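You operate a simulated robot arm through the tools that you are given. There is no shell and no other tool. Be economical: measure what you need, move in short steps, check, and stop when the job is done.

You run a simulated robot arm. Do the job below in one go: nothing can be reset, and whatever is moved stays where it is left.

TASK
Put things in order on the top of the white-topped table. At the end: the clear grey-capped tube from the top of the white-topped table stands where the clear small green-banded bottle stood; the clear small green-banded bottle stands where the yellow jar (marked "Food grease") stood; the short grey weight is on the brown lids carton; the yellow jar stands on top of the silver green-banded film roll; whatever was shut is shut again. Leave all else as you found it, and nothing knocked over.

It is judged by the outcome, as a careful person would: the job done as asked, and still so three seconds after it is handed in. It fails if anything else is knocked over, pushed out of place, dropped, spilled or broken. A push-on lid holds only when it is set on centred and level and pressed home; a screw cap is set on level and turned clockwise until tight.

THE ROBOT
A 7-joint arm with a two-finger parallel gripper, fixed in place. Base frame: the origin is at the foot of the arm, x ahead of it, y to its left, z up; the work surface is at about z = 0. Readings come in mm, rad, newtons and seconds.
With the tool pointing down near the work surface it reaches from about 240 to 620 mm from the base axis. Its first joint turns from -1.152 to 1.152 rad. Payload 2.6 kg.
The tool frame sits at the grasp point between the pads (the TCP): z along the fingers, y along the line on which they close. The tips reach 30 mm beyond it. The gripper opens to 94 mm. The fingers are 28 mm wide and 10 mm thick; the gripper's body (50 by 96 mm) begins 55 mm behind the TCP.
Orientation is that of the tool frame in the base frame, as a unit quaternion [w, x, y, z]. With the fingers straight down and closing along the base's y, the tool's x points along the base's -x, its y along +y and its z along -z.

THE INTERFACE
- The arm moves only by the tool jog_arm. Its argument "targets" is a list of rows, each a list of 7 numbers: the shift along the tool's x, y, z in units of 30 mm (1.0 is 30 mm), then the turn, a rotation vector about the tool's x, y, z in units of 5 degrees (1.0 is 5 degrees), then the finger opening in mm, from 0 to 94. In form: [[tx, ty, tz, wx, wy, wz, fingers], ...]. A call has 1 to 20 rows; each row shifts and turns the commanded pose from where the row before left it, along the tool's axes as they then stand. A call with a number of a shift or a turn outside -1 to 1 is refused whole. Each row takes 0.2 s and may step no farther than 50 mm and 0.15 rad from the row before; otherwise, or with a gripper value out of range, the whole call is refused. A pose out of reach is approached as far as the arm can. The call stops where the force on the tool passes 40 N (or 10 N more than at its start, if that is more) or the arm is blocked; 0.2 s more then pass. The fingers move at their own pace (about 72 mm/s each) and stop on an object; they squeeze with about 37 N. The grip force told is the motor's: it shows also when the fingers shut on nothing. Time passes only in rows, and 0.2 s behind the last, so rows that do not move let the fingers close. The reply holds the time, the measured pose of the TCP, the force on the tool along the base axes, the opening and the grip force, in the units named above and with some noise, and new pictures: "views" is both (left out), scene, wrist or none.
- Cameras (640 x 400 px; columns grow to the right, rows downward): "scene" is fixed at [25.9, 418.9, 571.8]; the picture's right is [-0.87, -0.49, 0.00], its down [-0.24, 0.42, -0.88] and it looks along [0.43, -0.76, -0.48] (base axes); focal length 332 px, centre (320, 200). "wrist" rides on the gripper at [76, 14, -102] in the tool frame; the picture's right is [-0.18, 0.98, 0.00], its down [-0.75, -0.14, -0.64] and it looks along [-0.63, -0.12, 0.77] (tool axes); focal length 243 px, centre (320, 200). There is no depth. A picture from a camera that has moved, and an enlarged one, comes with that camera's place and axes in the base frame and with its lens.
- inspect(camera, box): a new picture of the part [left, top, right, bottom] of that camera's present view, enlarged. No time passes.
- finish_job(): hands the job in; it is judged then, once.

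Work in short steps. Places have to be worked out from the pictures, the camera data and where the tool is seen: move nearer, look again, correct. Check each grasp and each placing, and mend what went wrong. You have 120 turns and 170 pictures in all, those below and enlarged ones among them. Open the gripper and draw the arm clear of the work before you hand the job in, unless the task says otherwise; then end with one line.

The tools are called after ">>>" as name(argument=value, ...) on one line, values as JSON. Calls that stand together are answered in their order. jog_arm: Moves the arm, as the interface text tells. Its arguments: {"type":"object","properties":{"targets":{"type":"array"},"views":{"type":"string","enum":["both","scene","wrist","none"]}},"required":["targets"]} The other tools are called the same way: inspect (camera, box) takes an enlarged picture of a part of a camera's view; finish_job () hands the job in.

At the start:

```text
clock: 0.0
position: [357.3, 50.9, 388.8]
ee_rot: [0.0, 0.0, 1.0, 0.0]
wrist_force: [1.3, 0.2, -0.3]
width: 94.0
finger_force: 0.0
```

scene: 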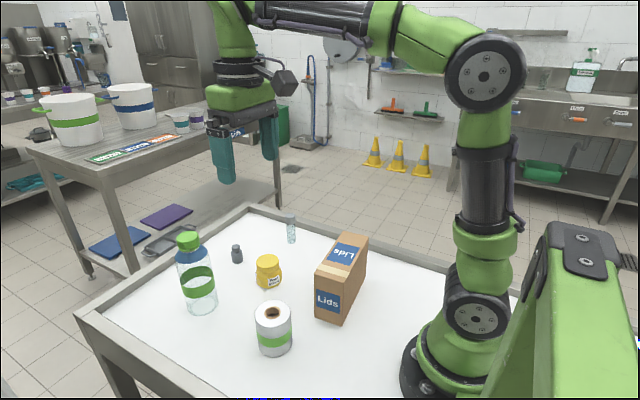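
wrist: 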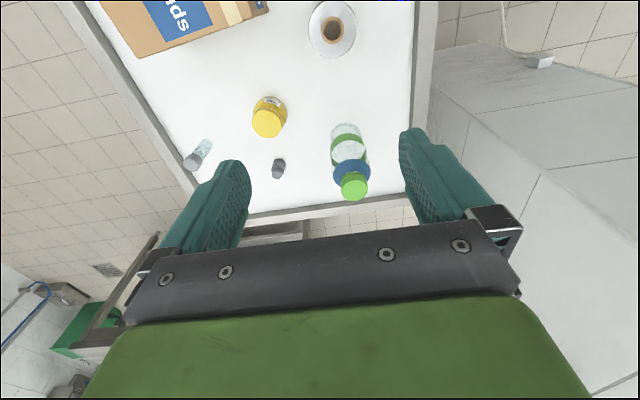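

I'll first look closer at the objects on the table.

>>> inspect(camera="scene", box=[160, 200, 400, 370])

>>> inspect(camera="wrist", box=[100, 0, 440, 220])

```text
2.35 times, centred on (280, 285) of scene
camera zoom: at [25.9, 418.9, 571.8], right [-0.87, -0.49, 0.0], down [-0.24, 0.42, -0.88], along [0.43, -0.76, -0.48], focal length 782 px, centre (414, 0)
```

zoom: 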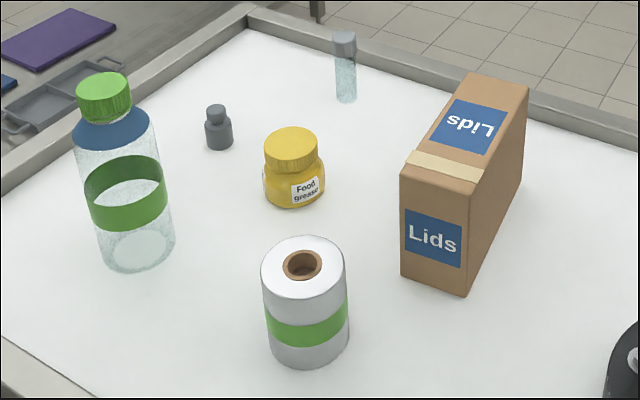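

```text
1.82 times, centred on (270, 110) of wrist
camera zoom: at [282.7, 66.3, 492.5], right [0.18, 0.98, 0.0], down [0.75, -0.14, 0.64], along [0.63, -0.12, -0.77], focal length 441 px, centre (411, 364)
```

zoom: 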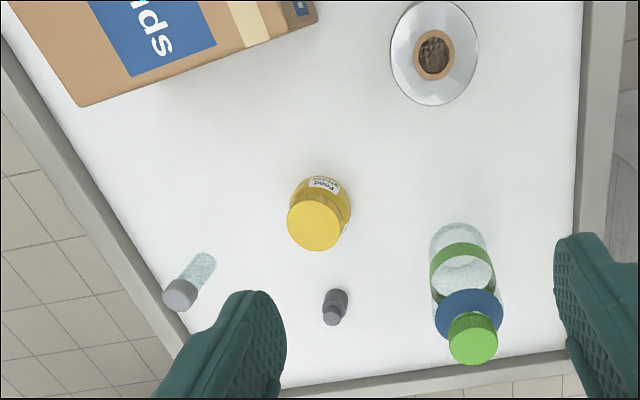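

Estimates (mm): jar about (441,-60), bottle (518,77), weight (560,-81), tube (484,-224), roll (318,85) about 97 high, and carton top centred near (256,-100,127). The jar goes first, so I move above it for a closer look.

>>> jog_arm(targets=[[-0.4, -0.529, 0.9, 0, 0, 0, 94], [-0.4, -0.529, 0.9, 0, 0, 0, 94], [-0.4, -0.529, 0.9, 0, 0, 0, 94], [-0.4, -0.529, 0.9, 0, 0, 0, 94], [-0.4, -0.529, 0.9, 0, 0, 0, 94], [-0.4, -0.529, 0.9, 0, 0, 0, 94], [-0.4, -0.529, 0.9, 0, 0, 0, 94], [0, 0, 0, 0, 0, 0, 94]])

```text
clock: 1.8
position: [442.8, -60.7, 199.1]
ee_rot: [0.0, 0.001, 1.0, 0.001]
wrist_force: [0.3, 0.3, 0.4]
width: 94.4
finger_force: 0.1
camera wrist: at [366.9, -44.9, 302.8], right [0.18, 0.98, 0.0], down [0.75, -0.14, 0.64], along [0.63, -0.12, -0.77], focal length 243 px, centre (320, 200)
```

scene: 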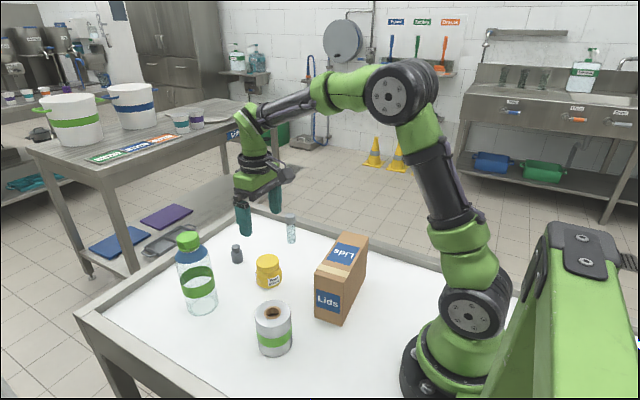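
wrist: 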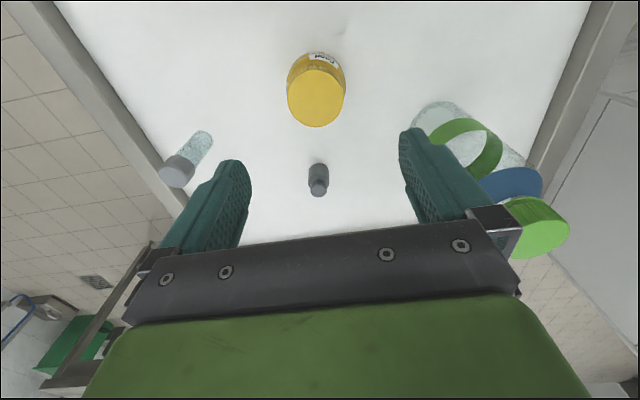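

The jar reads about (439,-61.5), so the tool is nearly over it. Next I descend around it with the fingers open.

>>> jog_arm(targets=[[0.03, -0.01, 0.9, 0, 0, 0, 94], [0.03, -0.01, 0.9, 0, 0, 0, 94], [0.03, -0.01, 0.9, 0, 0, 0, 94], [0.03, 0, 0.9, 0, 0, 0, 94], [0, 0, 0.9, 0, 0, 0, 94], [0, 0, 0.9, 0, 0, 0, 94], [0, 0, 0, 0, 0, 0, 94]])

```text
clock: 3.4
position: [439.5, -61.2, 35.9]
ee_rot: [0.0, 0.001, 1.0, 0.0]
wrist_force: [-0.4, -0.8, -0.4]
width: 93.8
finger_force: 0.1
camera wrist: at [363.8, -45.3, 141.2], right [0.18, 0.98, 0.0], down [0.75, -0.14, 0.64], along [0.63, -0.12, -0.77], focal length 243 px, centre (320, 200)
```

scene: 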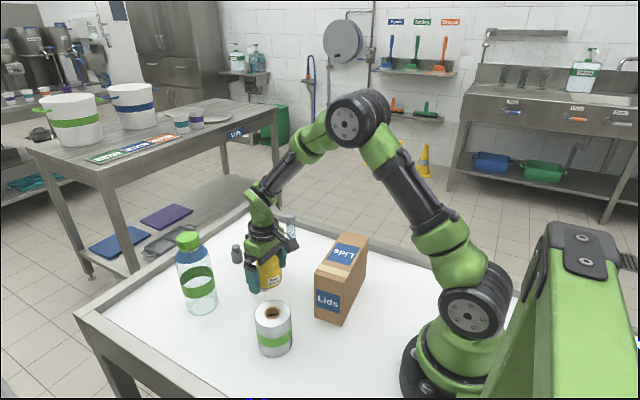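
wrist: 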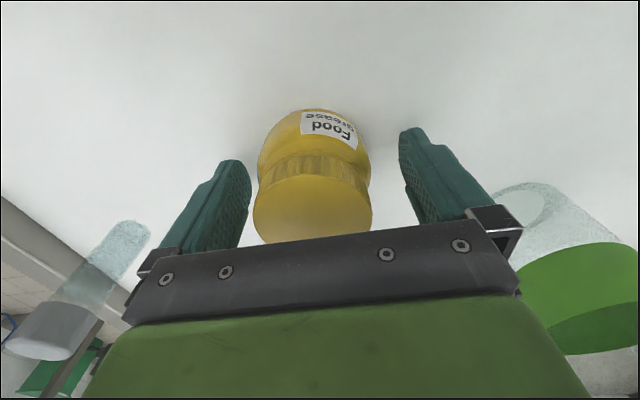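

The jar sits between the fingers and is roughly centred. Now I close on it.

>>> jog_arm(targets=[[0, 0, 0, 0, 0, 0, 55], [0, 0, 0, 0, 0, 0, 55], [0, 0, 0, 0, 0, 0, 55], [0, 0, 0, 0, 0, 0, 55]], views="wrist")

```text
clock: 4.4
position: [439.3, -60.9, 37.0]
ee_rot: [-0.001, 0.001, 1.0, 0.0]
wrist_force: [1.1, 0.0, -0.1]
width: 62.8
finger_force: 37.2
camera wrist: at [363.8, -45.4, 141.6], right [0.18, 0.98, 0.0], down [0.75, -0.14, 0.64], along [0.63, -0.12, -0.77], focal length 243 px, centre (320, 200)
```

wrist: 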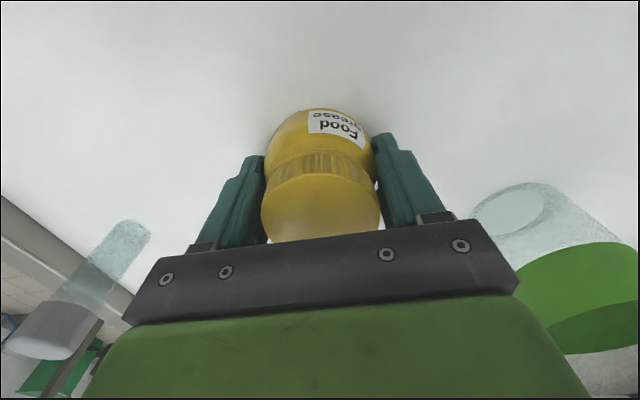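

It is held at 62.8 mm wide, so the jar spot is (440,-61). I lift it and carry it to above the film roll, to (318,85).

>>> jog_arm(targets=[[0, 0, -0.5, 0, 0, 0, 55], [0, 0, -0.9, 0, 0, 0, 55], [0, 0, -0.9, 0, 0, 0, 55], [0, 0, -0.9, 0, 0, 0, 55], [0, 0, -0.9, 0, 0, 0, 55], [0, 0, -0.6, 0, 0, 0, 55], [0.672, 0.811, 0, 0, 0, 0, 55], [0.672, 0.811, 0, 0, 0, 0, 55], [0.672, 0.811, 0, 0, 0, 0, 55], [0.672, 0.811, 0, 0, 0, 0, 55], [0.672, 0.811, 0, 0, 0, 0, 55], [0.672, 0.811, 0, 0, 0, 0, 55], [0, 0, 0, 0, 0, 0, 55]])

```text
clock: 7.2
position: [316.8, 86.5, 178.2]
ee_rot: [-0.001, 0.0, 1.0, 0.0]
wrist_force: [0.7, 0.4, 0.0]
width: 55.0
finger_force: 0.1
camera wrist: at [241.1, 102.8, 282.9], right [0.18, 0.98, 0.0], down [0.75, -0.14, 0.64], along [0.63, -0.12, -0.77], focal length 243 px, centre (320, 200)
```

scene: 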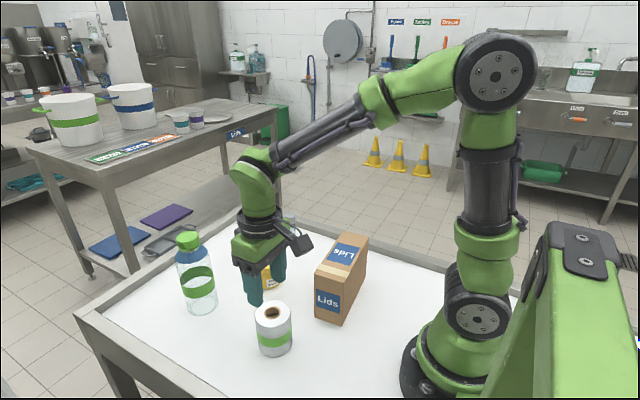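
wrist: 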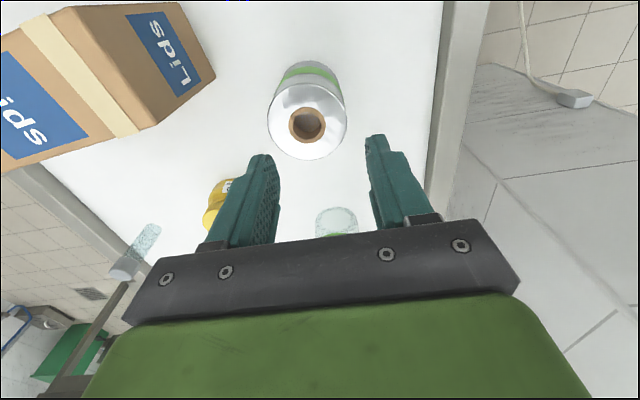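

The fingers closed to 55 mm, so the jar slipped out. I'll check how it stands now.

>>> jog_arm(targets=[[-0.672, -0.811, 0, 0, 0, 0, 94], [-0.672, -0.811, 0, 0, 0, 0, 94], [-0.672, -0.811, 0, 0, 0, 0, 94], [-0.672, -0.811, 0, 0, 0, 0, 94], [-0.672, -0.811, 0, 0, 0, 0, 94], [-0.672, -0.811, 0, 0, 0, 0, 94], [0, 0, 0, 0, 0, 0, 94]])

>>> inspect(camera="scene", box=[220, 220, 320, 300])

>>> inspect(camera="wrist", box=[240, 0, 400, 140])

```text
clock: 8.8
position: [440.1, -62.0, 178.3]
ee_rot: [0.0, 0.001, 1.0, 0.0]
wrist_force: [-1.1, -1.3, -0.8]
width: 94.0
finger_force: 0.0
camera wrist: at [365.5, -46.5, 282.6], right [0.18, 0.98, 0.0], down [0.75, -0.14, 0.64], along [0.63, -0.12, -0.77], focal length 243 px, centre (320, 200)
```

scene: 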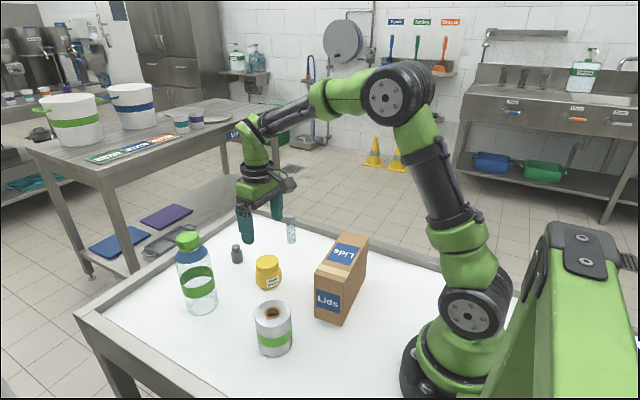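
wrist: 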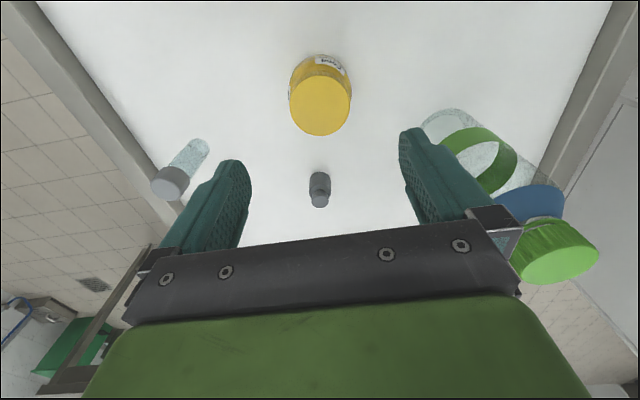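

```text
5.00 times, centred on (270, 260) of scene
camera zoom: at [26.0, 418.9, 571.8], right [-0.87, -0.49, 0.0], down [-0.24, 0.42, -0.88], along [0.43, -0.76, -0.48], focal length 1661 px, centre (570, -100)
```

zoom: 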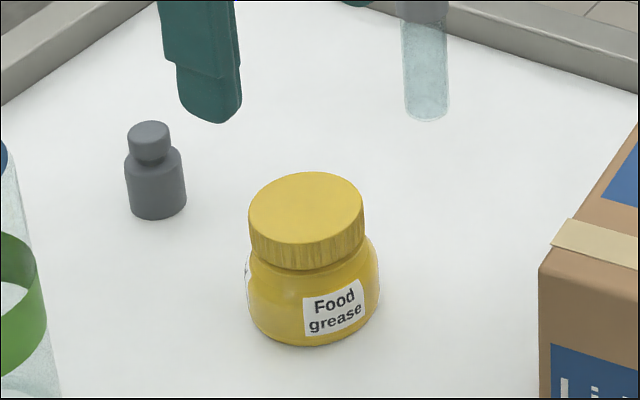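

```text
2.86 times, centred on (320, 70) of wrist
camera zoom: at [365.5, -46.5, 282.6], right [0.18, 0.98, 0.0], down [0.75, -0.14, 0.64], along [0.63, -0.12, -0.77], focal length 693 px, centre (320, 571)
```

zoom: 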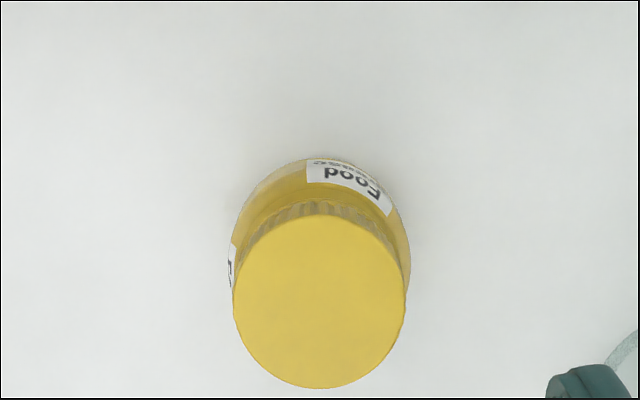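

The jar still stands upright at its spot, lid on. I grip again lower on the body and test-lift gently.

>>> jog_arm(targets=[[0, 0, 1, 0, 0, 0, 94], [0, 0.03, 1, 0, 0, 0, 94], [0, 0, 1, 0, 0, 0, 94], [0, 0, 1, 0, 0, 0, 94], [0, 0, 0.7, 0, 0, 0, 94], [0, 0, 0.2, 0, 0, 0, 94], [0, 0, 0, 0, 0, 0, 40], [0, 0, 0, 0, 0, 0, 40], [0, 0, 0, 0, 0, 0, 40], [0, 0, 0, 0, 0, 0, 40], [0, 0, 0, 0, 0, 0, 40]], views="wrist")

>>> jog_arm(targets=[[0, 0, -0.1, 0, 0, 0, 40], [0, 0, -0.1, 0, 0, 0, 40], [0, 0, -0.1, 0, 0, 0, 40], [0, 0, 0, 0, 0, 0, 40]], views="wrist")

```text
clock: 11.2
position: [439.4, -63.2, 31.4]
ee_rot: [0.0, 0.0, 1.0, 0.001]
wrist_force: [0.0, 0.2, -0.1]
width: 62.5
finger_force: 36.8
camera wrist: at [363.2, -45.3, 136.0], right [0.18, 0.98, 0.0], down [0.75, -0.14, 0.64], along [0.63, -0.12, -0.77], focal length 243 px, centre (320, 200)
```

wrist: 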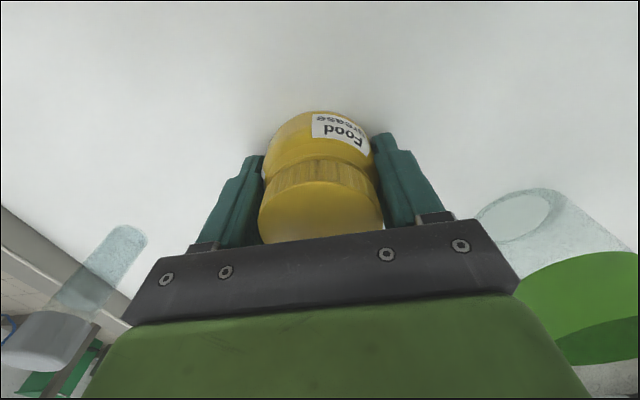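

```text
clock: 12.2
position: [438.4, -61.4, 40.3]
ee_rot: [0.0, 0.001, 1.0, 0.0]
wrist_force: [0.8, -0.5, -0.6]
width: 62.9
finger_force: 37.2
camera wrist: at [363.0, -45.0, 144.5], right [0.18, 0.98, 0.0], down [0.75, -0.14, 0.64], along [0.63, -0.12, -0.77], focal length 243 px, centre (320, 200)
```

wrist: 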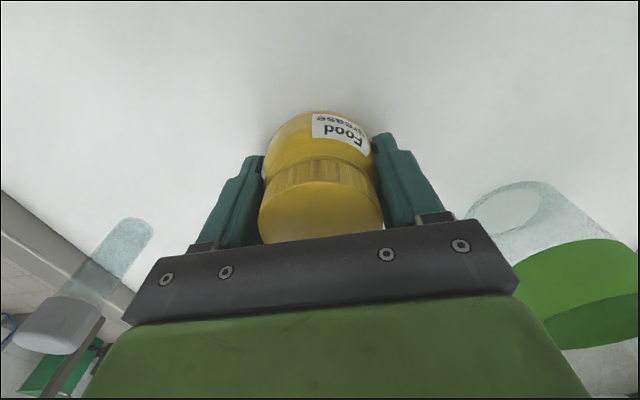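

The jar stays put in the wrist view while the tool rose 9 mm, so it is lifting. I continue gently and check.

>>> jog_arm(targets=[[0, 0, -0.3, 0, 0, 0, 40], [0, 0, -0.4, 0, 0, 0, 40], [0, 0, -0.4, 0, 0, 0, 40], [0, 0, -0.4, 0, 0, 0, 40], [0, 0, -0.4, 0, 0, 0, 40], [0, 0, -0.4, 0, 0, 0, 40], [0, 0, -0.4, 0, 0, 0, 40], [0, 0, -0.4, 0, 0, 0, 40], [0, 0, -0.4, 0, 0, 0, 40], [0, 0, -0.4, 0, 0, 0, 40], [0, 0, -0.4, 0, 0, 0, 40], [0, 0, -0.3, 0, 0, 0, 40], [0, 0, 0, 0, 0, 0, 40]])

```text
clock: 15.0
position: [438.5, -61.7, 178.9]
ee_rot: [0.0, 0.0, 1.0, 0.0]
wrist_force: [0.0, 1.0, -1.0]
width: 62.5
finger_force: 37.0
camera wrist: at [363.2, -45.7, 282.9], right [0.18, 0.98, 0.0], down [0.75, -0.14, 0.64], along [0.63, -0.12, -0.77], focal length 243 px, centre (320, 200)
```

scene: 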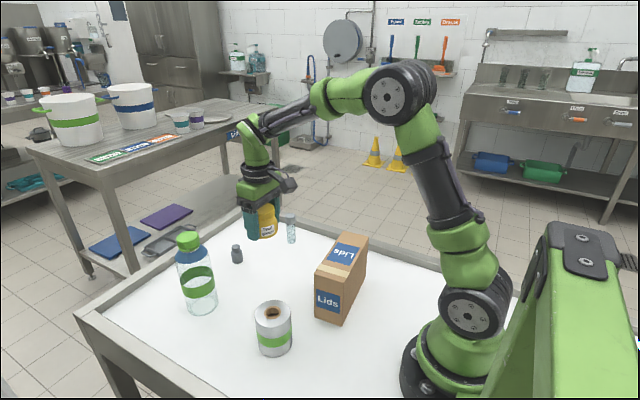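
wrist: 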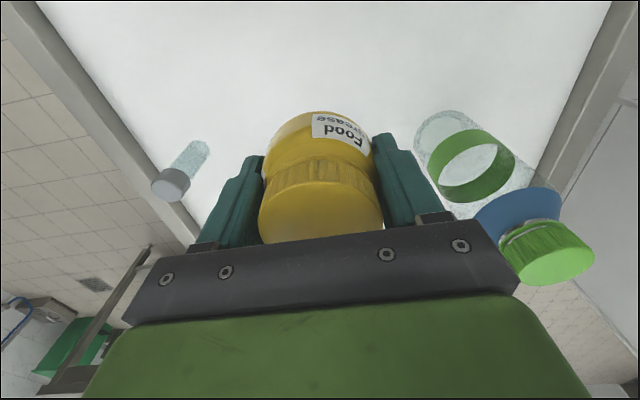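

The jar is held firmly. I zoom in on the roll to pin down its axis.

>>> inspect(camera="scene", box=[232, 290, 312, 365])

>>> jog_arm(targets=[[0.2, 0.24, 0, 0, 0, 0, 40], [0.3, 0.36, 0, 0, 0, 0, 40], [0.4, 0.48, 0, 0, 0, 0, 40], [0.4, 0.48, 0, 0, 0, 0, 40], [0.4, 0.48, 0, 0, 0, 0, 40], [0.4, 0.48, 0, 0, 0, 0, 40], [0.4, 0.48, 0, 0, 0, 0, 40], [0.3, 0.36, 0, 0, 0, 0, 40], [0.2, 0.24, 0, 0, 0, 0, 40], [0, 0, 0, 0, 0, 0, 40]])

```text
5.33 times, centred on (272, 328) of scene
camera zoom: at [25.9, 418.9, 571.8], right [-0.87, -0.49, 0.0], down [-0.24, 0.42, -0.88], along [0.43, -0.76, -0.48], focal length 1772 px, centre (576, -480)
```

zoom: 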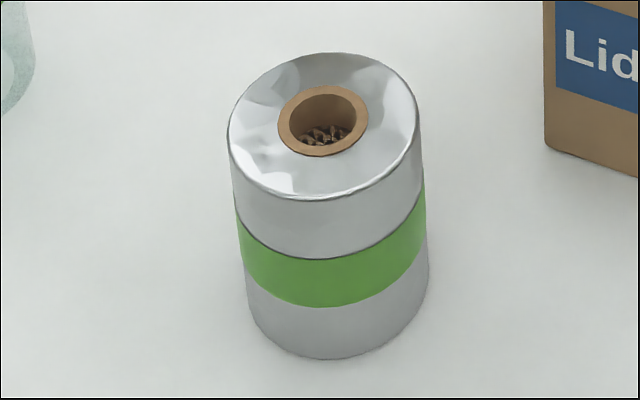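

```text
clock: 17.2
position: [346.3, 45.9, 177.2]
ee_rot: [0.0, 0.0, 1.0, 0.001]
wrist_force: [-1.0, 0.8, -2.1]
width: 62.4
finger_force: 37.4
camera wrist: at [272.8, 63.0, 282.9], right [0.18, 0.98, 0.0], down [0.75, -0.14, 0.64], along [0.63, -0.12, -0.77], focal length 243 px, centre (320, 200)
```

scene: 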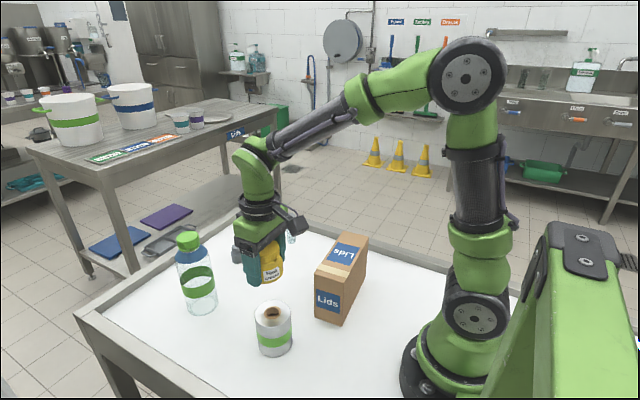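
wrist: 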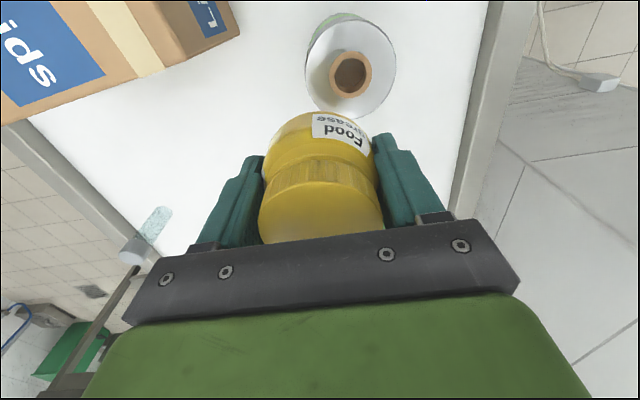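

Zoomed views give the roll axis at about (319.5,78.5) and its top at about z 86. I move above it, part-lower and check alignment.

>>> jog_arm(targets=[[0.2, 0.22, 0, 0, 0, 0, 40], [0.3, 0.32, 0, 0, 0, 0, 40], [0.3, 0.32, 0, 0, 0, 0, 40], [0.18, 0.2, 0, 0, 0, 0, 40], [0, 0, 0.4, 0, 0, 0, 40], [0, 0, 0.4, 0, 0, 0, 40], [0, 0, 0.4, 0, 0, 0, 40], [0, 0, 0.3, 0, 0, 0, 40], [0, 0, 0, 0, 0, 0, 40]], views="wrist")

>>> inspect(camera="scene", box=[222, 265, 322, 365])

```text
clock: 19.2
position: [317.9, 77.6, 133.0]
ee_rot: [0.0, 0.0, 1.0, 0.0]
wrist_force: [0.6, -0.8, -1.0]
width: 62.6
finger_force: 37.2
camera wrist: at [243.3, 94.3, 237.5], right [0.18, 0.98, 0.0], down [0.75, -0.14, 0.64], along [0.63, -0.12, -0.77], focal length 243 px, centre (320, 200)
```

wrist: 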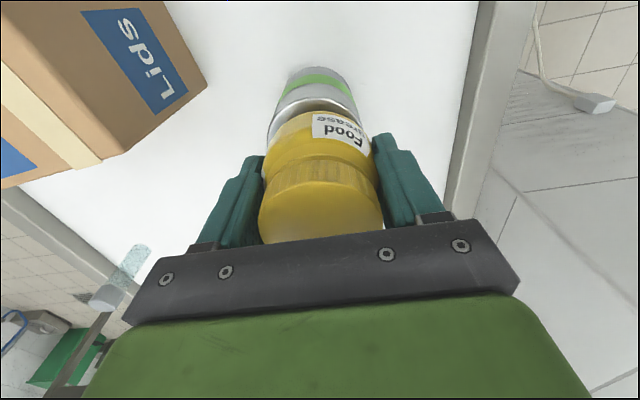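

```text
4.00 times, centred on (272, 315) of scene
camera zoom: at [25.9, 418.9, 571.8], right [-0.87, -0.49, 0.0], down [-0.24, 0.42, -0.88], along [0.43, -0.76, -0.48], focal length 1329 px, centre (512, -260)
```

zoom: 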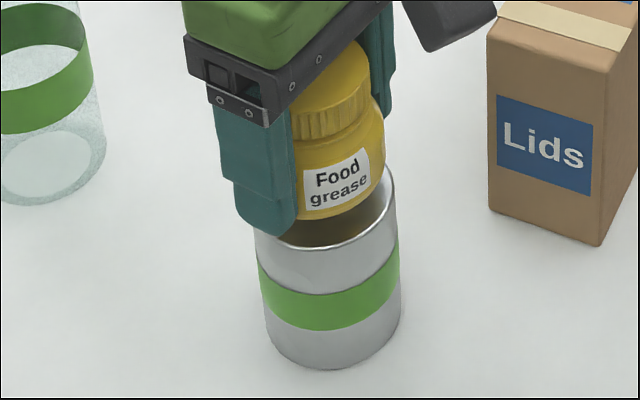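

Alignment looks close. One enlarged wrist view will verify the fore-aft offset before setting down.

>>> inspect(camera="wrist", box=[240, 50, 400, 250])

```text
2.00 times, centred on (320, 150) of wrist
camera zoom: at [243.3, 94.3, 237.5], right [0.18, 0.98, 0.0], down [0.75, -0.14, 0.64], along [0.63, -0.12, -0.77], focal length 485 px, centre (320, 300)
```

zoom: 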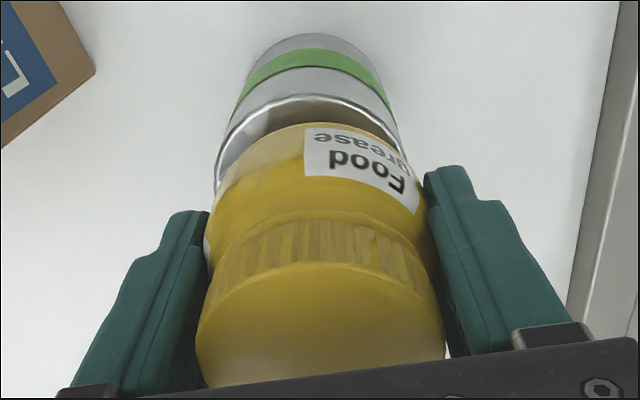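

Near edges of jar and roll agree to about 1.5 mm, so I lower slowly until contact.

>>> jog_arm(targets=[[-0.05, 0, 0.15, 0, 0, 0, 40], [0, 0, 0.15, 0, 0, 0, 40], [0, 0, 0.1, 0, 0, 0, 40], [0, 0, 0.04, 0, 0, 0, 40], [0, 0, 0.04, 0, 0, 0, 40], [0, 0, 0, 0, 0, 0, 40]], views="none")

>>> inspect(camera="scene", box=[222, 265, 322, 365])

```text
clock: 20.6
position: [320.3, 78.1, 118.6]
ee_rot: [0.0, 0.0, 1.0, 0.0]
wrist_force: [-0.1, -0.1, -2.3]
width: 62.5
finger_force: 37.0
```

```text
4.00 times, centred on (272, 315) of scene
camera zoom: at [25.9, 418.9, 571.8], right [-0.87, -0.49, 0.0], down [-0.24, 0.42, -0.88], along [0.43, -0.76, -0.48], focal length 1329 px, centre (512, -260)
```

zoom: 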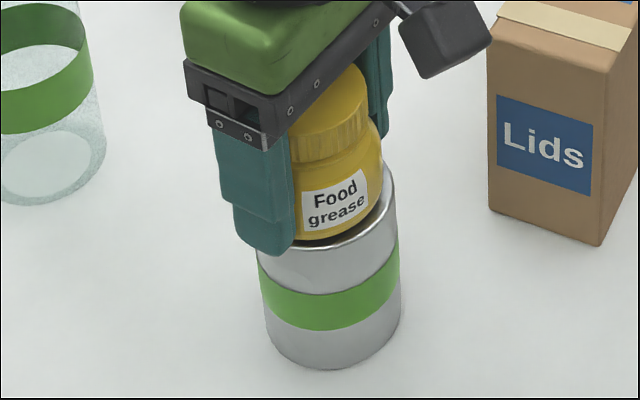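

There is no contact yet (force still about -2 N), so I lower in 1 mm steps.

>>> jog_arm(targets=[[0, 0, 0.035, 0, 0, 0, 40], [0, 0, 0.035, 0, 0, 0, 40], [0, 0, 0, 0, 0, 0, 40]], views="none")

>>> jog_arm(targets=[[0, 0, 0.035, 0, 0, 0, 40], [0, 0, 0.0, 0, 0, 0, 40]], views="none")

>>> inspect(camera="scene", box=[222, 265, 322, 365])

```text
clock: 21.4
position: [320.2, 77.3, 116.1]
ee_rot: [0.0, -0.001, 1.0, 0.0]
wrist_force: [-0.9, 0.7, -0.9]
width: 62.7
finger_force: 37.0
```

```text
clock: 22.0
position: [321.8, 78.0, 116.5]
ee_rot: [0.0, 0.0, 1.0, 0.0]
wrist_force: [-4.1, 0.0, 10.5]
width: 62.6
finger_force: 36.8
```

```text
4.00 times, centred on (272, 315) of scene
camera zoom: at [25.9, 418.9, 571.9], right [-0.87, -0.49, 0.0], down [-0.24, 0.42, -0.88], along [0.43, -0.76, -0.48], focal length 1329 px, centre (512, -260)
```

zoom: 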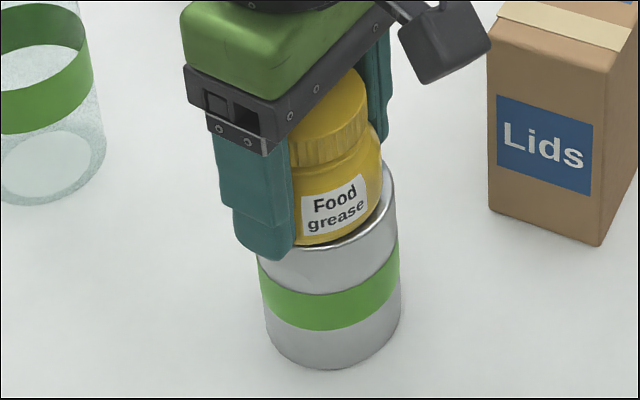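

Contact was made, but the jar looks a few mm too far in +x. I raise slightly, shift back 3.5 mm and lower again.

>>> jog_arm(targets=[[0, 0, -0.1, 0, 0, 0, 40], [0.12, 0, 0, 0, 0, 0, 40], [0, 0, 0.07, 0, 0, 0, 40], [0, 0, 0, 0, 0, 0, 40]], views="wrist")

>>> inspect(camera="wrist", box=[240, 50, 400, 250])

>>> inspect(camera="scene", box=[242, 265, 302, 325])

```text
clock: 23.0
position: [317.0, 78.2, 115.3]
ee_rot: [0.0, 0.0, 1.0, 0.0]
wrist_force: [-0.4, -0.8, -1.2]
width: 62.4
finger_force: 36.9
camera wrist: at [241.9, 94.8, 220.9], right [0.18, 0.98, 0.0], down [0.75, -0.14, 0.64], along [0.63, -0.12, -0.77], focal length 243 px, centre (320, 200)
```

wrist: 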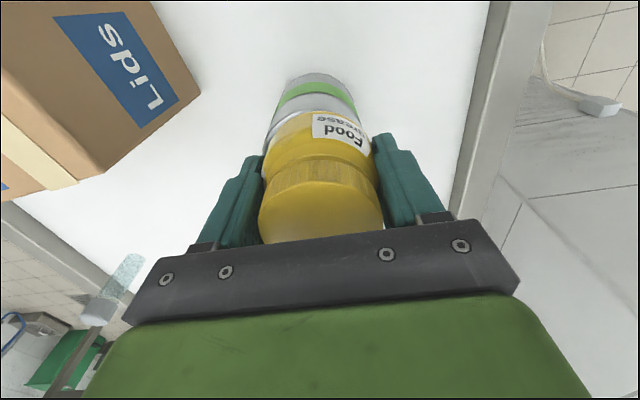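

```text
2.00 times, centred on (320, 150) of wrist
camera zoom: at [241.9, 94.8, 220.9], right [0.18, 0.98, 0.0], down [0.75, -0.14, 0.64], along [0.63, -0.12, -0.77], focal length 485 px, centre (320, 300)
```

zoom: 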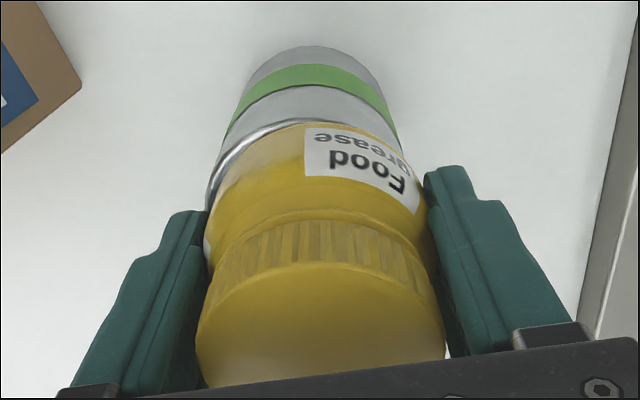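

```text
6.67 times, centred on (272, 295) of scene
camera zoom: at [25.9, 418.9, 571.8], right [-0.87, -0.49, 0.0], down [-0.24, 0.42, -0.88], along [0.43, -0.76, -0.48], focal length 2214 px, centre (640, -433)
```

zoom: 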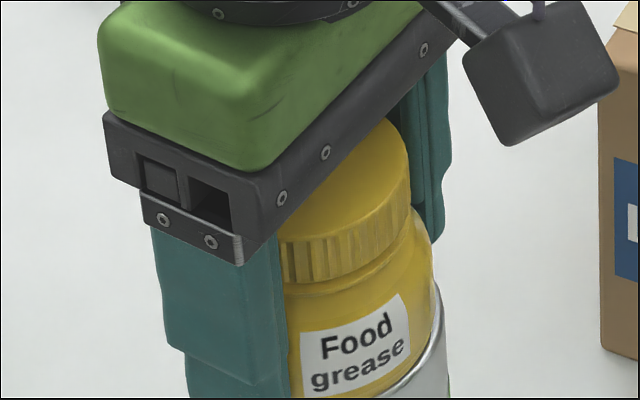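

In x it's good now; the roll appears about 3 mm to -y of the jar. I shift by that and lower to contact.

>>> jog_arm(targets=[[-0.02, -0.1, -0.02, 0, 0, 0, 40], [0, 0, 0.03, 0, 0, 0, 40], [0, 0, 0, 0, 0, 0, 40]], views="none")

>>> jog_arm(targets=[[0, 0, 0.03, 0, 0, 0, 40], [0, 0, 0, 0, 0, 0, 40]], views="none")

>>> inspect(camera="scene", box=[242, 285, 302, 345])

```text
clock: 23.8
position: [318.2, 74.7, 116.9]
ee_rot: [0.001, 0.0, 1.0, 0.0]
wrist_force: [-3.8, 0.5, 11.9]
width: 62.5
finger_force: 36.9
```

```text
clock: 24.4
position: [318.0, 75.7, 115.7]
ee_rot: [0.003, 0.001, 1.0, 0.0]
wrist_force: [-6.7, -4.4, 34.0]
width: 62.5
finger_force: 37.0
```

```text
6.67 times, centred on (272, 315) of scene
camera zoom: at [25.8, 418.8, 571.9], right [-0.87, -0.49, 0.0], down [-0.24, 0.42, -0.88], along [0.43, -0.76, -0.48], focal length 2214 px, centre (640, -567)
```

zoom: 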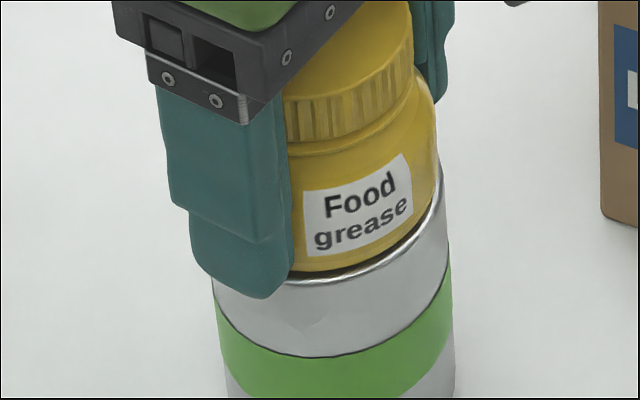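

Firm contact and well centred now. I ease the press by 2 mm, open, and rise.

>>> jog_arm(targets=[[0, 0, -0.05, 0, 0, 0, 40], [0, 0, 0, 0, 0, 0, 70], [0, 0, 0, 0, 0, 0, 94], [0, 0, 0, 0, 0, 0, 94], [0, 0, -0.3, 0, 0, 0, 94], [0, 0, -1, 0, 0, 0, 94], [0, 0, -1, 0, 0, 0, 94], [0, 0, -1, 0, 0, 0, 94], [0, 0, -0.7, 0, 0, 0, 94], [0, 0, 0, 0, 0, 0, 94]])

>>> inspect(camera="scene", box=[160, 200, 400, 370])

```text
clock: 26.6
position: [318.5, 75.2, 237.0]
ee_rot: [-0.001, 0.0, 1.0, 0.0]
wrist_force: [-0.6, -0.7, -0.3]
width: 93.8
finger_force: 0.0
camera wrist: at [242.1, 91.4, 341.5], right [0.18, 0.98, 0.0], down [0.75, -0.14, 0.64], along [0.63, -0.12, -0.77], focal length 243 px, centre (320, 200)
```

scene: 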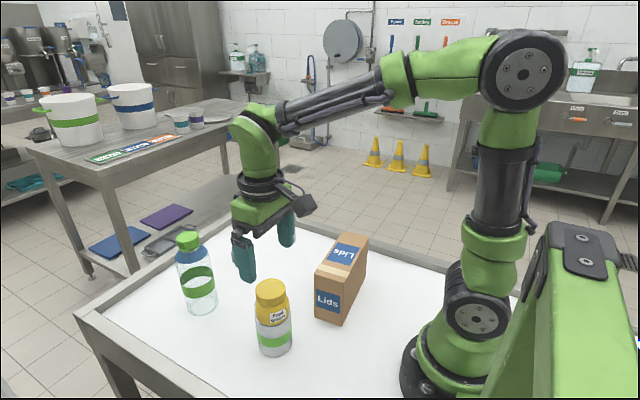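
wrist: 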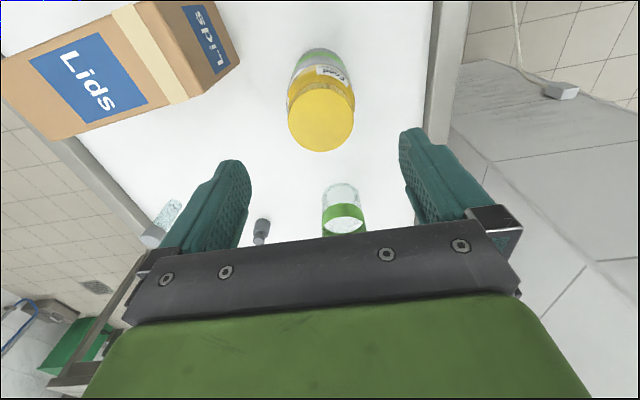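

```text
2.35 times, centred on (280, 285) of scene
camera zoom: at [25.9, 418.9, 571.8], right [-0.87, -0.49, 0.0], down [-0.24, 0.42, -0.88], along [0.43, -0.76, -0.48], focal length 782 px, centre (414, 0)
```

zoom: 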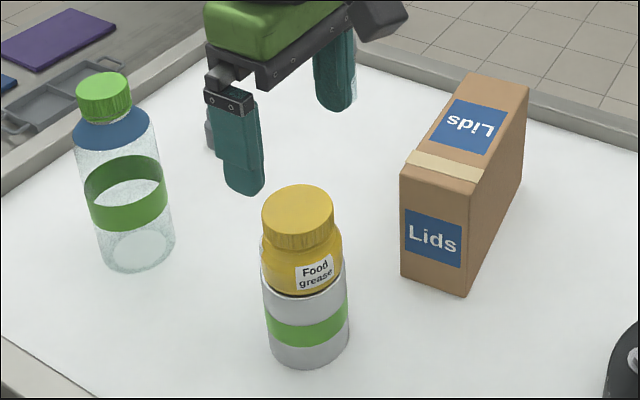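

The jar stands well on the roll. Next I move up toward the bottle for a closer look at its size and position.

>>> jog_arm(targets=[[-0.3, 0, -0.9, 0, 0, 0, 94], [-0.9, 0, -0.3, 0, 0, 0, 94], [-0.9, 0, 0, 0, 0, 0, 94], [-0.9, 0, 0, 0, 0, 0, 94], [-0.5, 0, 0, 0, 0, 0, 94], [0, 0, 0, 0, 0, 0, 94]], views="wrist")

>>> inspect(camera="wrist", box=[240, 40, 400, 240])

>>> inspect(camera="scene", box=[160, 220, 240, 320])

```text
clock: 28.0
position: [421.0, 76.1, 272.7]
ee_rot: [0.0, 0.0, 1.0, 0.0]
wrist_force: [-0.5, 0.1, -0.2]
width: 93.9
finger_force: 0.0
camera wrist: at [346.0, 92.6, 377.4], right [0.18, 0.98, 0.0], down [0.75, -0.14, 0.64], along [0.63, -0.12, -0.77], focal length 243 px, centre (320, 200)
```

wrist: 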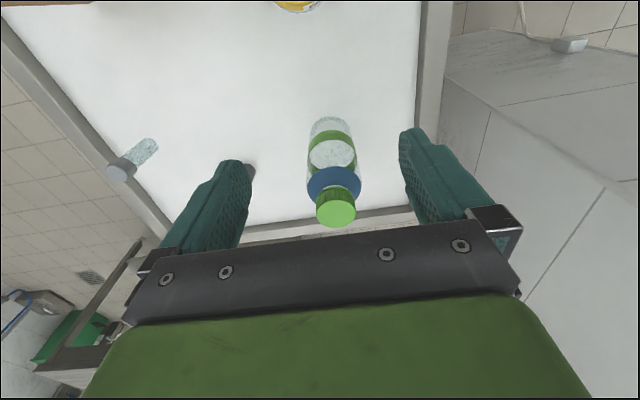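

```text
2.00 times, centred on (320, 140) of wrist
camera zoom: at [346.0, 92.6, 377.4], right [0.18, 0.98, 0.0], down [0.75, -0.14, 0.64], along [0.63, -0.12, -0.77], focal length 485 px, centre (320, 320)
```

zoom: 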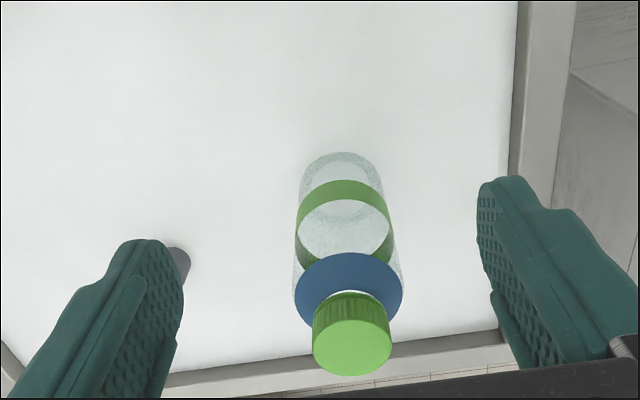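

```text
4.00 times, centred on (200, 270) of scene
camera zoom: at [26.0, 418.9, 571.8], right [-0.87, -0.49, 0.0], down [-0.24, 0.42, -0.88], along [0.43, -0.76, -0.48], focal length 1329 px, centre (800, -80)
```

zoom: 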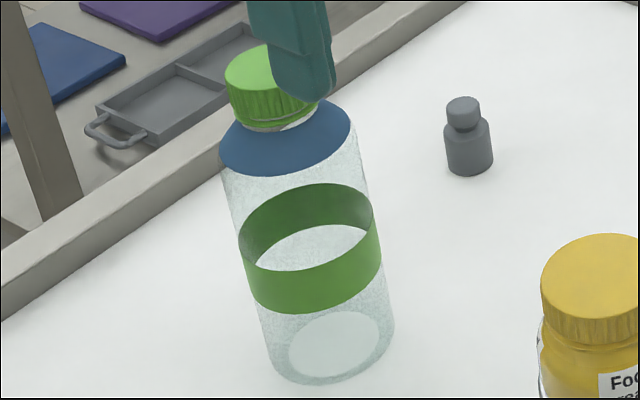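

Both views put the bottle at (526,76), about 70 mm wide, top at z 186, with its shoulder at about 140. I move above it and check.

>>> jog_arm(targets=[[-0.7, 0, 0, 0, 0, 0, 94], [-0.9, 0, 0, 0, 0, 0, 94], [-0.9, 0, 0, 0, 0, 0, 94], [-0.9, 0, 0, 0, 0, 0, 94], [-0.1, 0, 0.5, 0, 0, 0, 94], [0, 0, 0.5, 0, 0, 0, 94], [0, 0, 0, 0, 0, 0, 94]])

```text
clock: 29.6
position: [526.3, 75.2, 241.4]
ee_rot: [0.0, 0.0, 1.0, 0.0]
wrist_force: [0.2, 0.0, 0.1]
width: 94.0
finger_force: 0.0
camera wrist: at [451.7, 91.8, 346.1], right [0.18, 0.98, 0.0], down [0.75, -0.14, 0.64], along [0.63, -0.12, -0.77], focal length 243 px, centre (320, 200)
```

scene: 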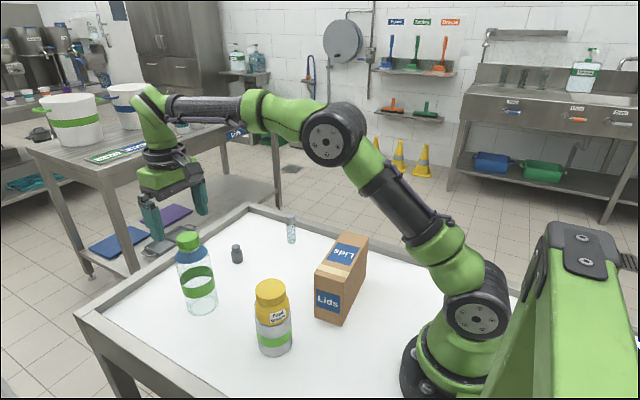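
wrist: 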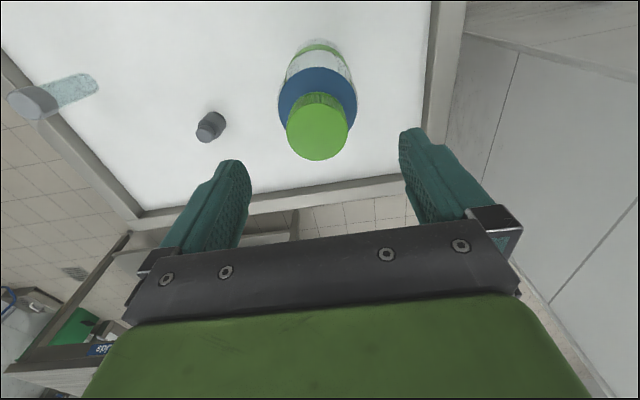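

The bottle reads (523,76.5). I adjust and descend to TCP z≈137, watching the force.

>>> jog_arm(targets=[[0.08, 0.04, 0.6, 0, 0, 0, 94], [0, 0, 0.6, 0, 0, 0, 94], [0, 0, 0.6, 0, 0, 0, 94], [0, 0, 0, 0, 0, 0, 94]])

>>> inspect(camera="scene", box=[140, 200, 260, 320])

```text
clock: 30.6
position: [522.9, 77.3, 189.0]
ee_rot: [0.001, 0.0, 1.0, 0.0]
wrist_force: [0.9, -0.2, 0.1]
width: 93.8
finger_force: 0.0
camera wrist: at [448.7, 92.7, 293.3], right [0.18, 0.98, 0.0], down [0.75, -0.14, 0.64], along [0.63, -0.12, -0.77], focal length 243 px, centre (320, 200)
```

scene: 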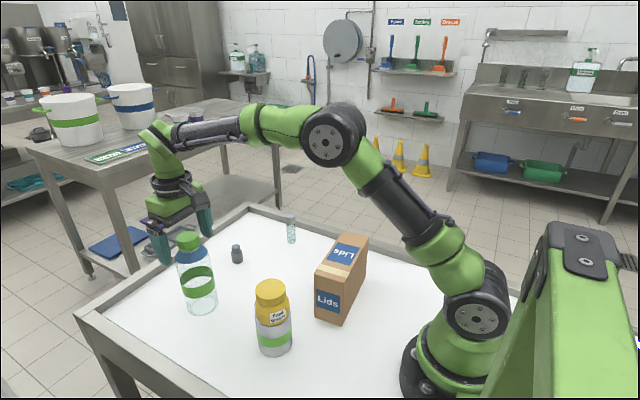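
wrist: 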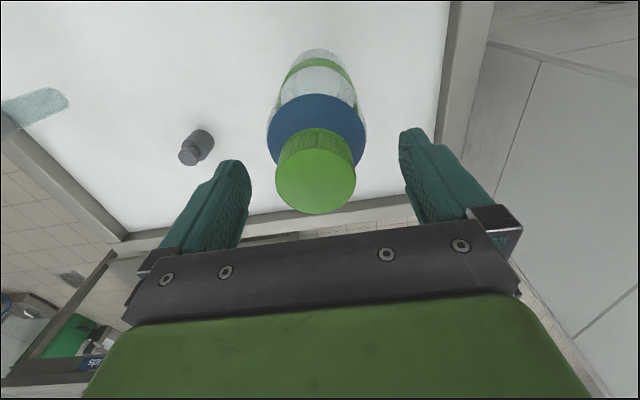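

```text
3.33 times, centred on (200, 260) of scene
camera zoom: at [25.9, 418.9, 571.8], right [-0.87, -0.49, 0.0], down [-0.24, 0.42, -0.88], along [0.43, -0.76, -0.48], focal length 1107 px, centre (720, 0)
```

zoom: 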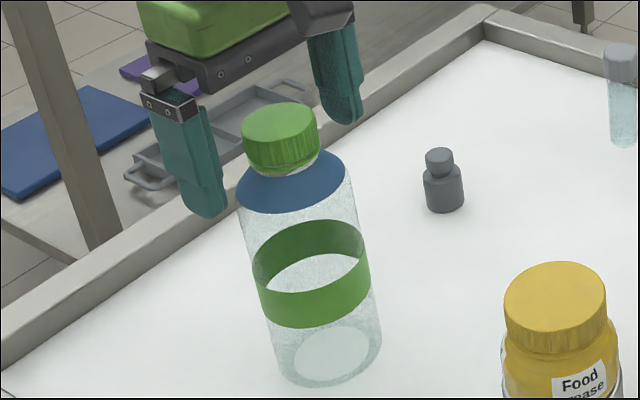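

Alignment is good; I nudge x by 2 mm and descend the remaining 52 mm.

>>> jog_arm(targets=[[0.05, 0, 0.4, 0, 0, 0, 94], [0, 0, 0.4, 0, 0, 0, 94], [0, 0, 0.4, 0, 0, 0, 94], [0, 0, 0.3, 0, 0, 0, 94], [0, 0, 0.2, 0, 0, 0, 94], [0, 0, 0, 0, 0, 0, 94]])

>>> inspect(camera="scene", box=[140, 200, 260, 320])

```text
clock: 32.0
position: [524.4, 77.2, 136.9]
ee_rot: [0.001, 0.0, 1.0, 0.0]
wrist_force: [0.3, -0.1, -0.3]
width: 94.1
finger_force: 0.1
camera wrist: at [449.1, 92.6, 241.8], right [0.18, 0.98, 0.0], down [0.75, -0.14, 0.64], along [0.63, -0.12, -0.77], focal length 243 px, centre (320, 200)
```

scene: 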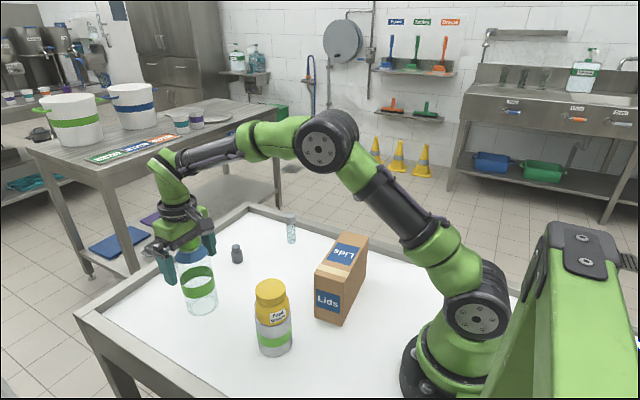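
wrist: 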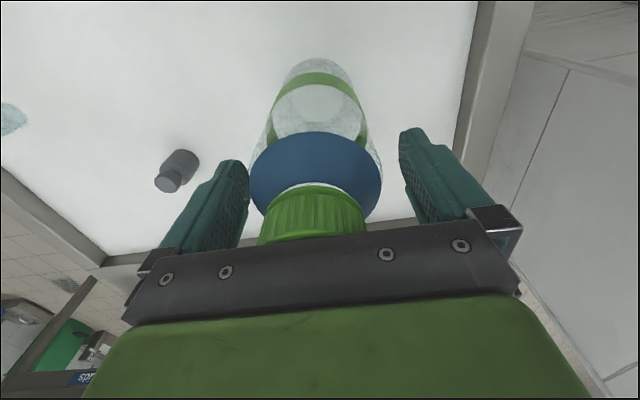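

```text
3.33 times, centred on (200, 260) of scene
camera zoom: at [25.9, 418.9, 571.8], right [-0.87, -0.49, 0.0], down [-0.24, 0.42, -0.88], along [0.43, -0.76, -0.48], focal length 1107 px, centre (720, 0)
```

zoom: 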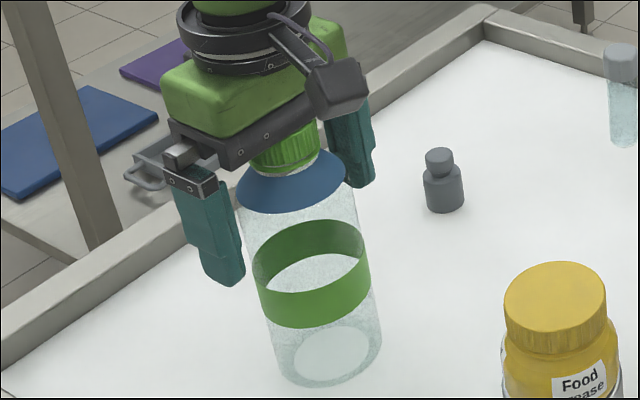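

Fingers overlap the body by about 35 mm. The bottle sits slightly to -y, so I shift 1.5 mm and close.

>>> jog_arm(targets=[[0, -0.05, 0, 0, 0, 0, 94], [0, 0, 0, 0, 0, 0, 80], [0, 0, 0, 0, 0, 0, 50], [0, 0, 0, 0, 0, 0, 50], [0, 0, 0, 0, 0, 0, 50], [0, 0, 0, 0, 0, 0, 50]], views="wrist")

>>> jog_arm(targets=[[0, 0, -0.1, 0, 0, 0, 50], [0, 0, -0.1, 0, 0, 0, 50], [0, 0, -0.1, 0, 0, 0, 50], [0, 0, 0, 0, 0, 0, 50]], views="wrist")

>>> inspect(camera="scene", box=[140, 200, 260, 320])

```text
clock: 33.4
position: [524.0, 73.2, 136.6]
ee_rot: [0.0, 0.0, 1.0, 0.0]
wrist_force: [-0.3, -1.0, -0.2]
width: 68.9
finger_force: 36.9
camera wrist: at [449.2, 90.9, 242.0], right [0.18, 0.98, 0.0], down [0.75, -0.14, 0.64], along [0.63, -0.12, -0.77], focal length 243 px, centre (320, 200)
```

wrist: 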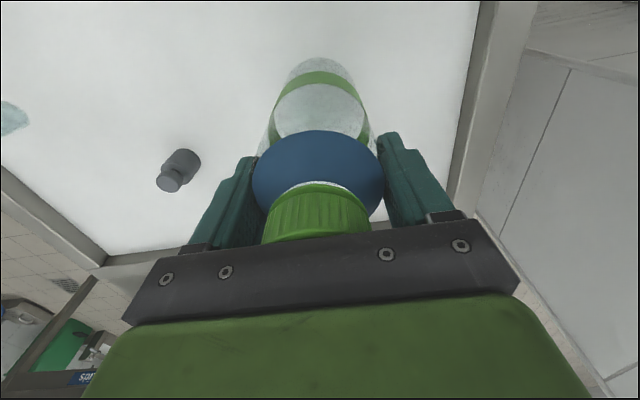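

```text
clock: 34.4
position: [522.7, 75.7, 146.1]
ee_rot: [0.001, 0.0, 1.0, 0.0]
wrist_force: [-0.2, -0.1, -1.2]
width: 68.8
finger_force: 36.9
camera wrist: at [447.8, 91.3, 250.9], right [0.18, 0.98, 0.0], down [0.75, -0.14, 0.64], along [0.63, -0.12, -0.77], focal length 243 px, centre (320, 200)
```

wrist: 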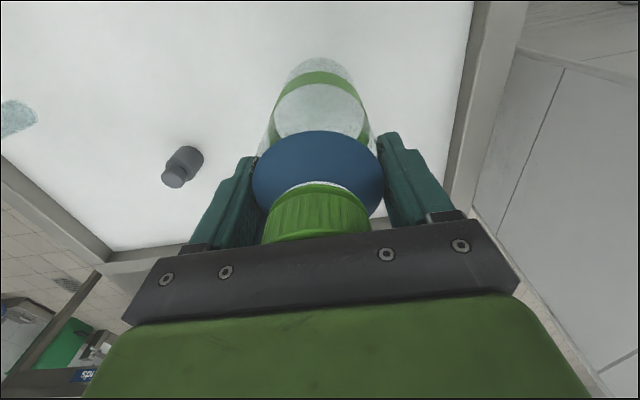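

```text
3.33 times, centred on (200, 260) of scene
camera zoom: at [25.9, 418.9, 571.8], right [-0.87, -0.49, 0.0], down [-0.24, 0.42, -0.88], along [0.43, -0.76, -0.48], focal length 1107 px, centre (720, 0)
```

zoom: 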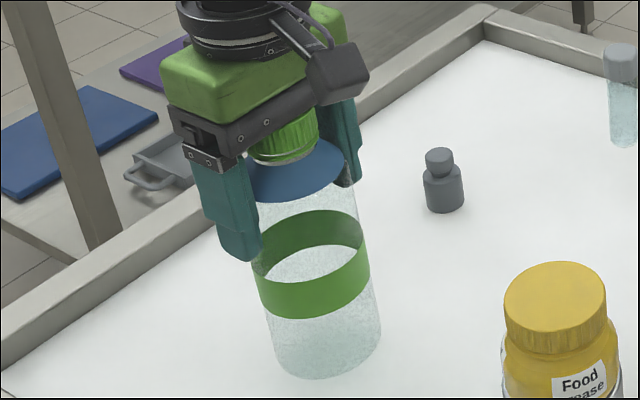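

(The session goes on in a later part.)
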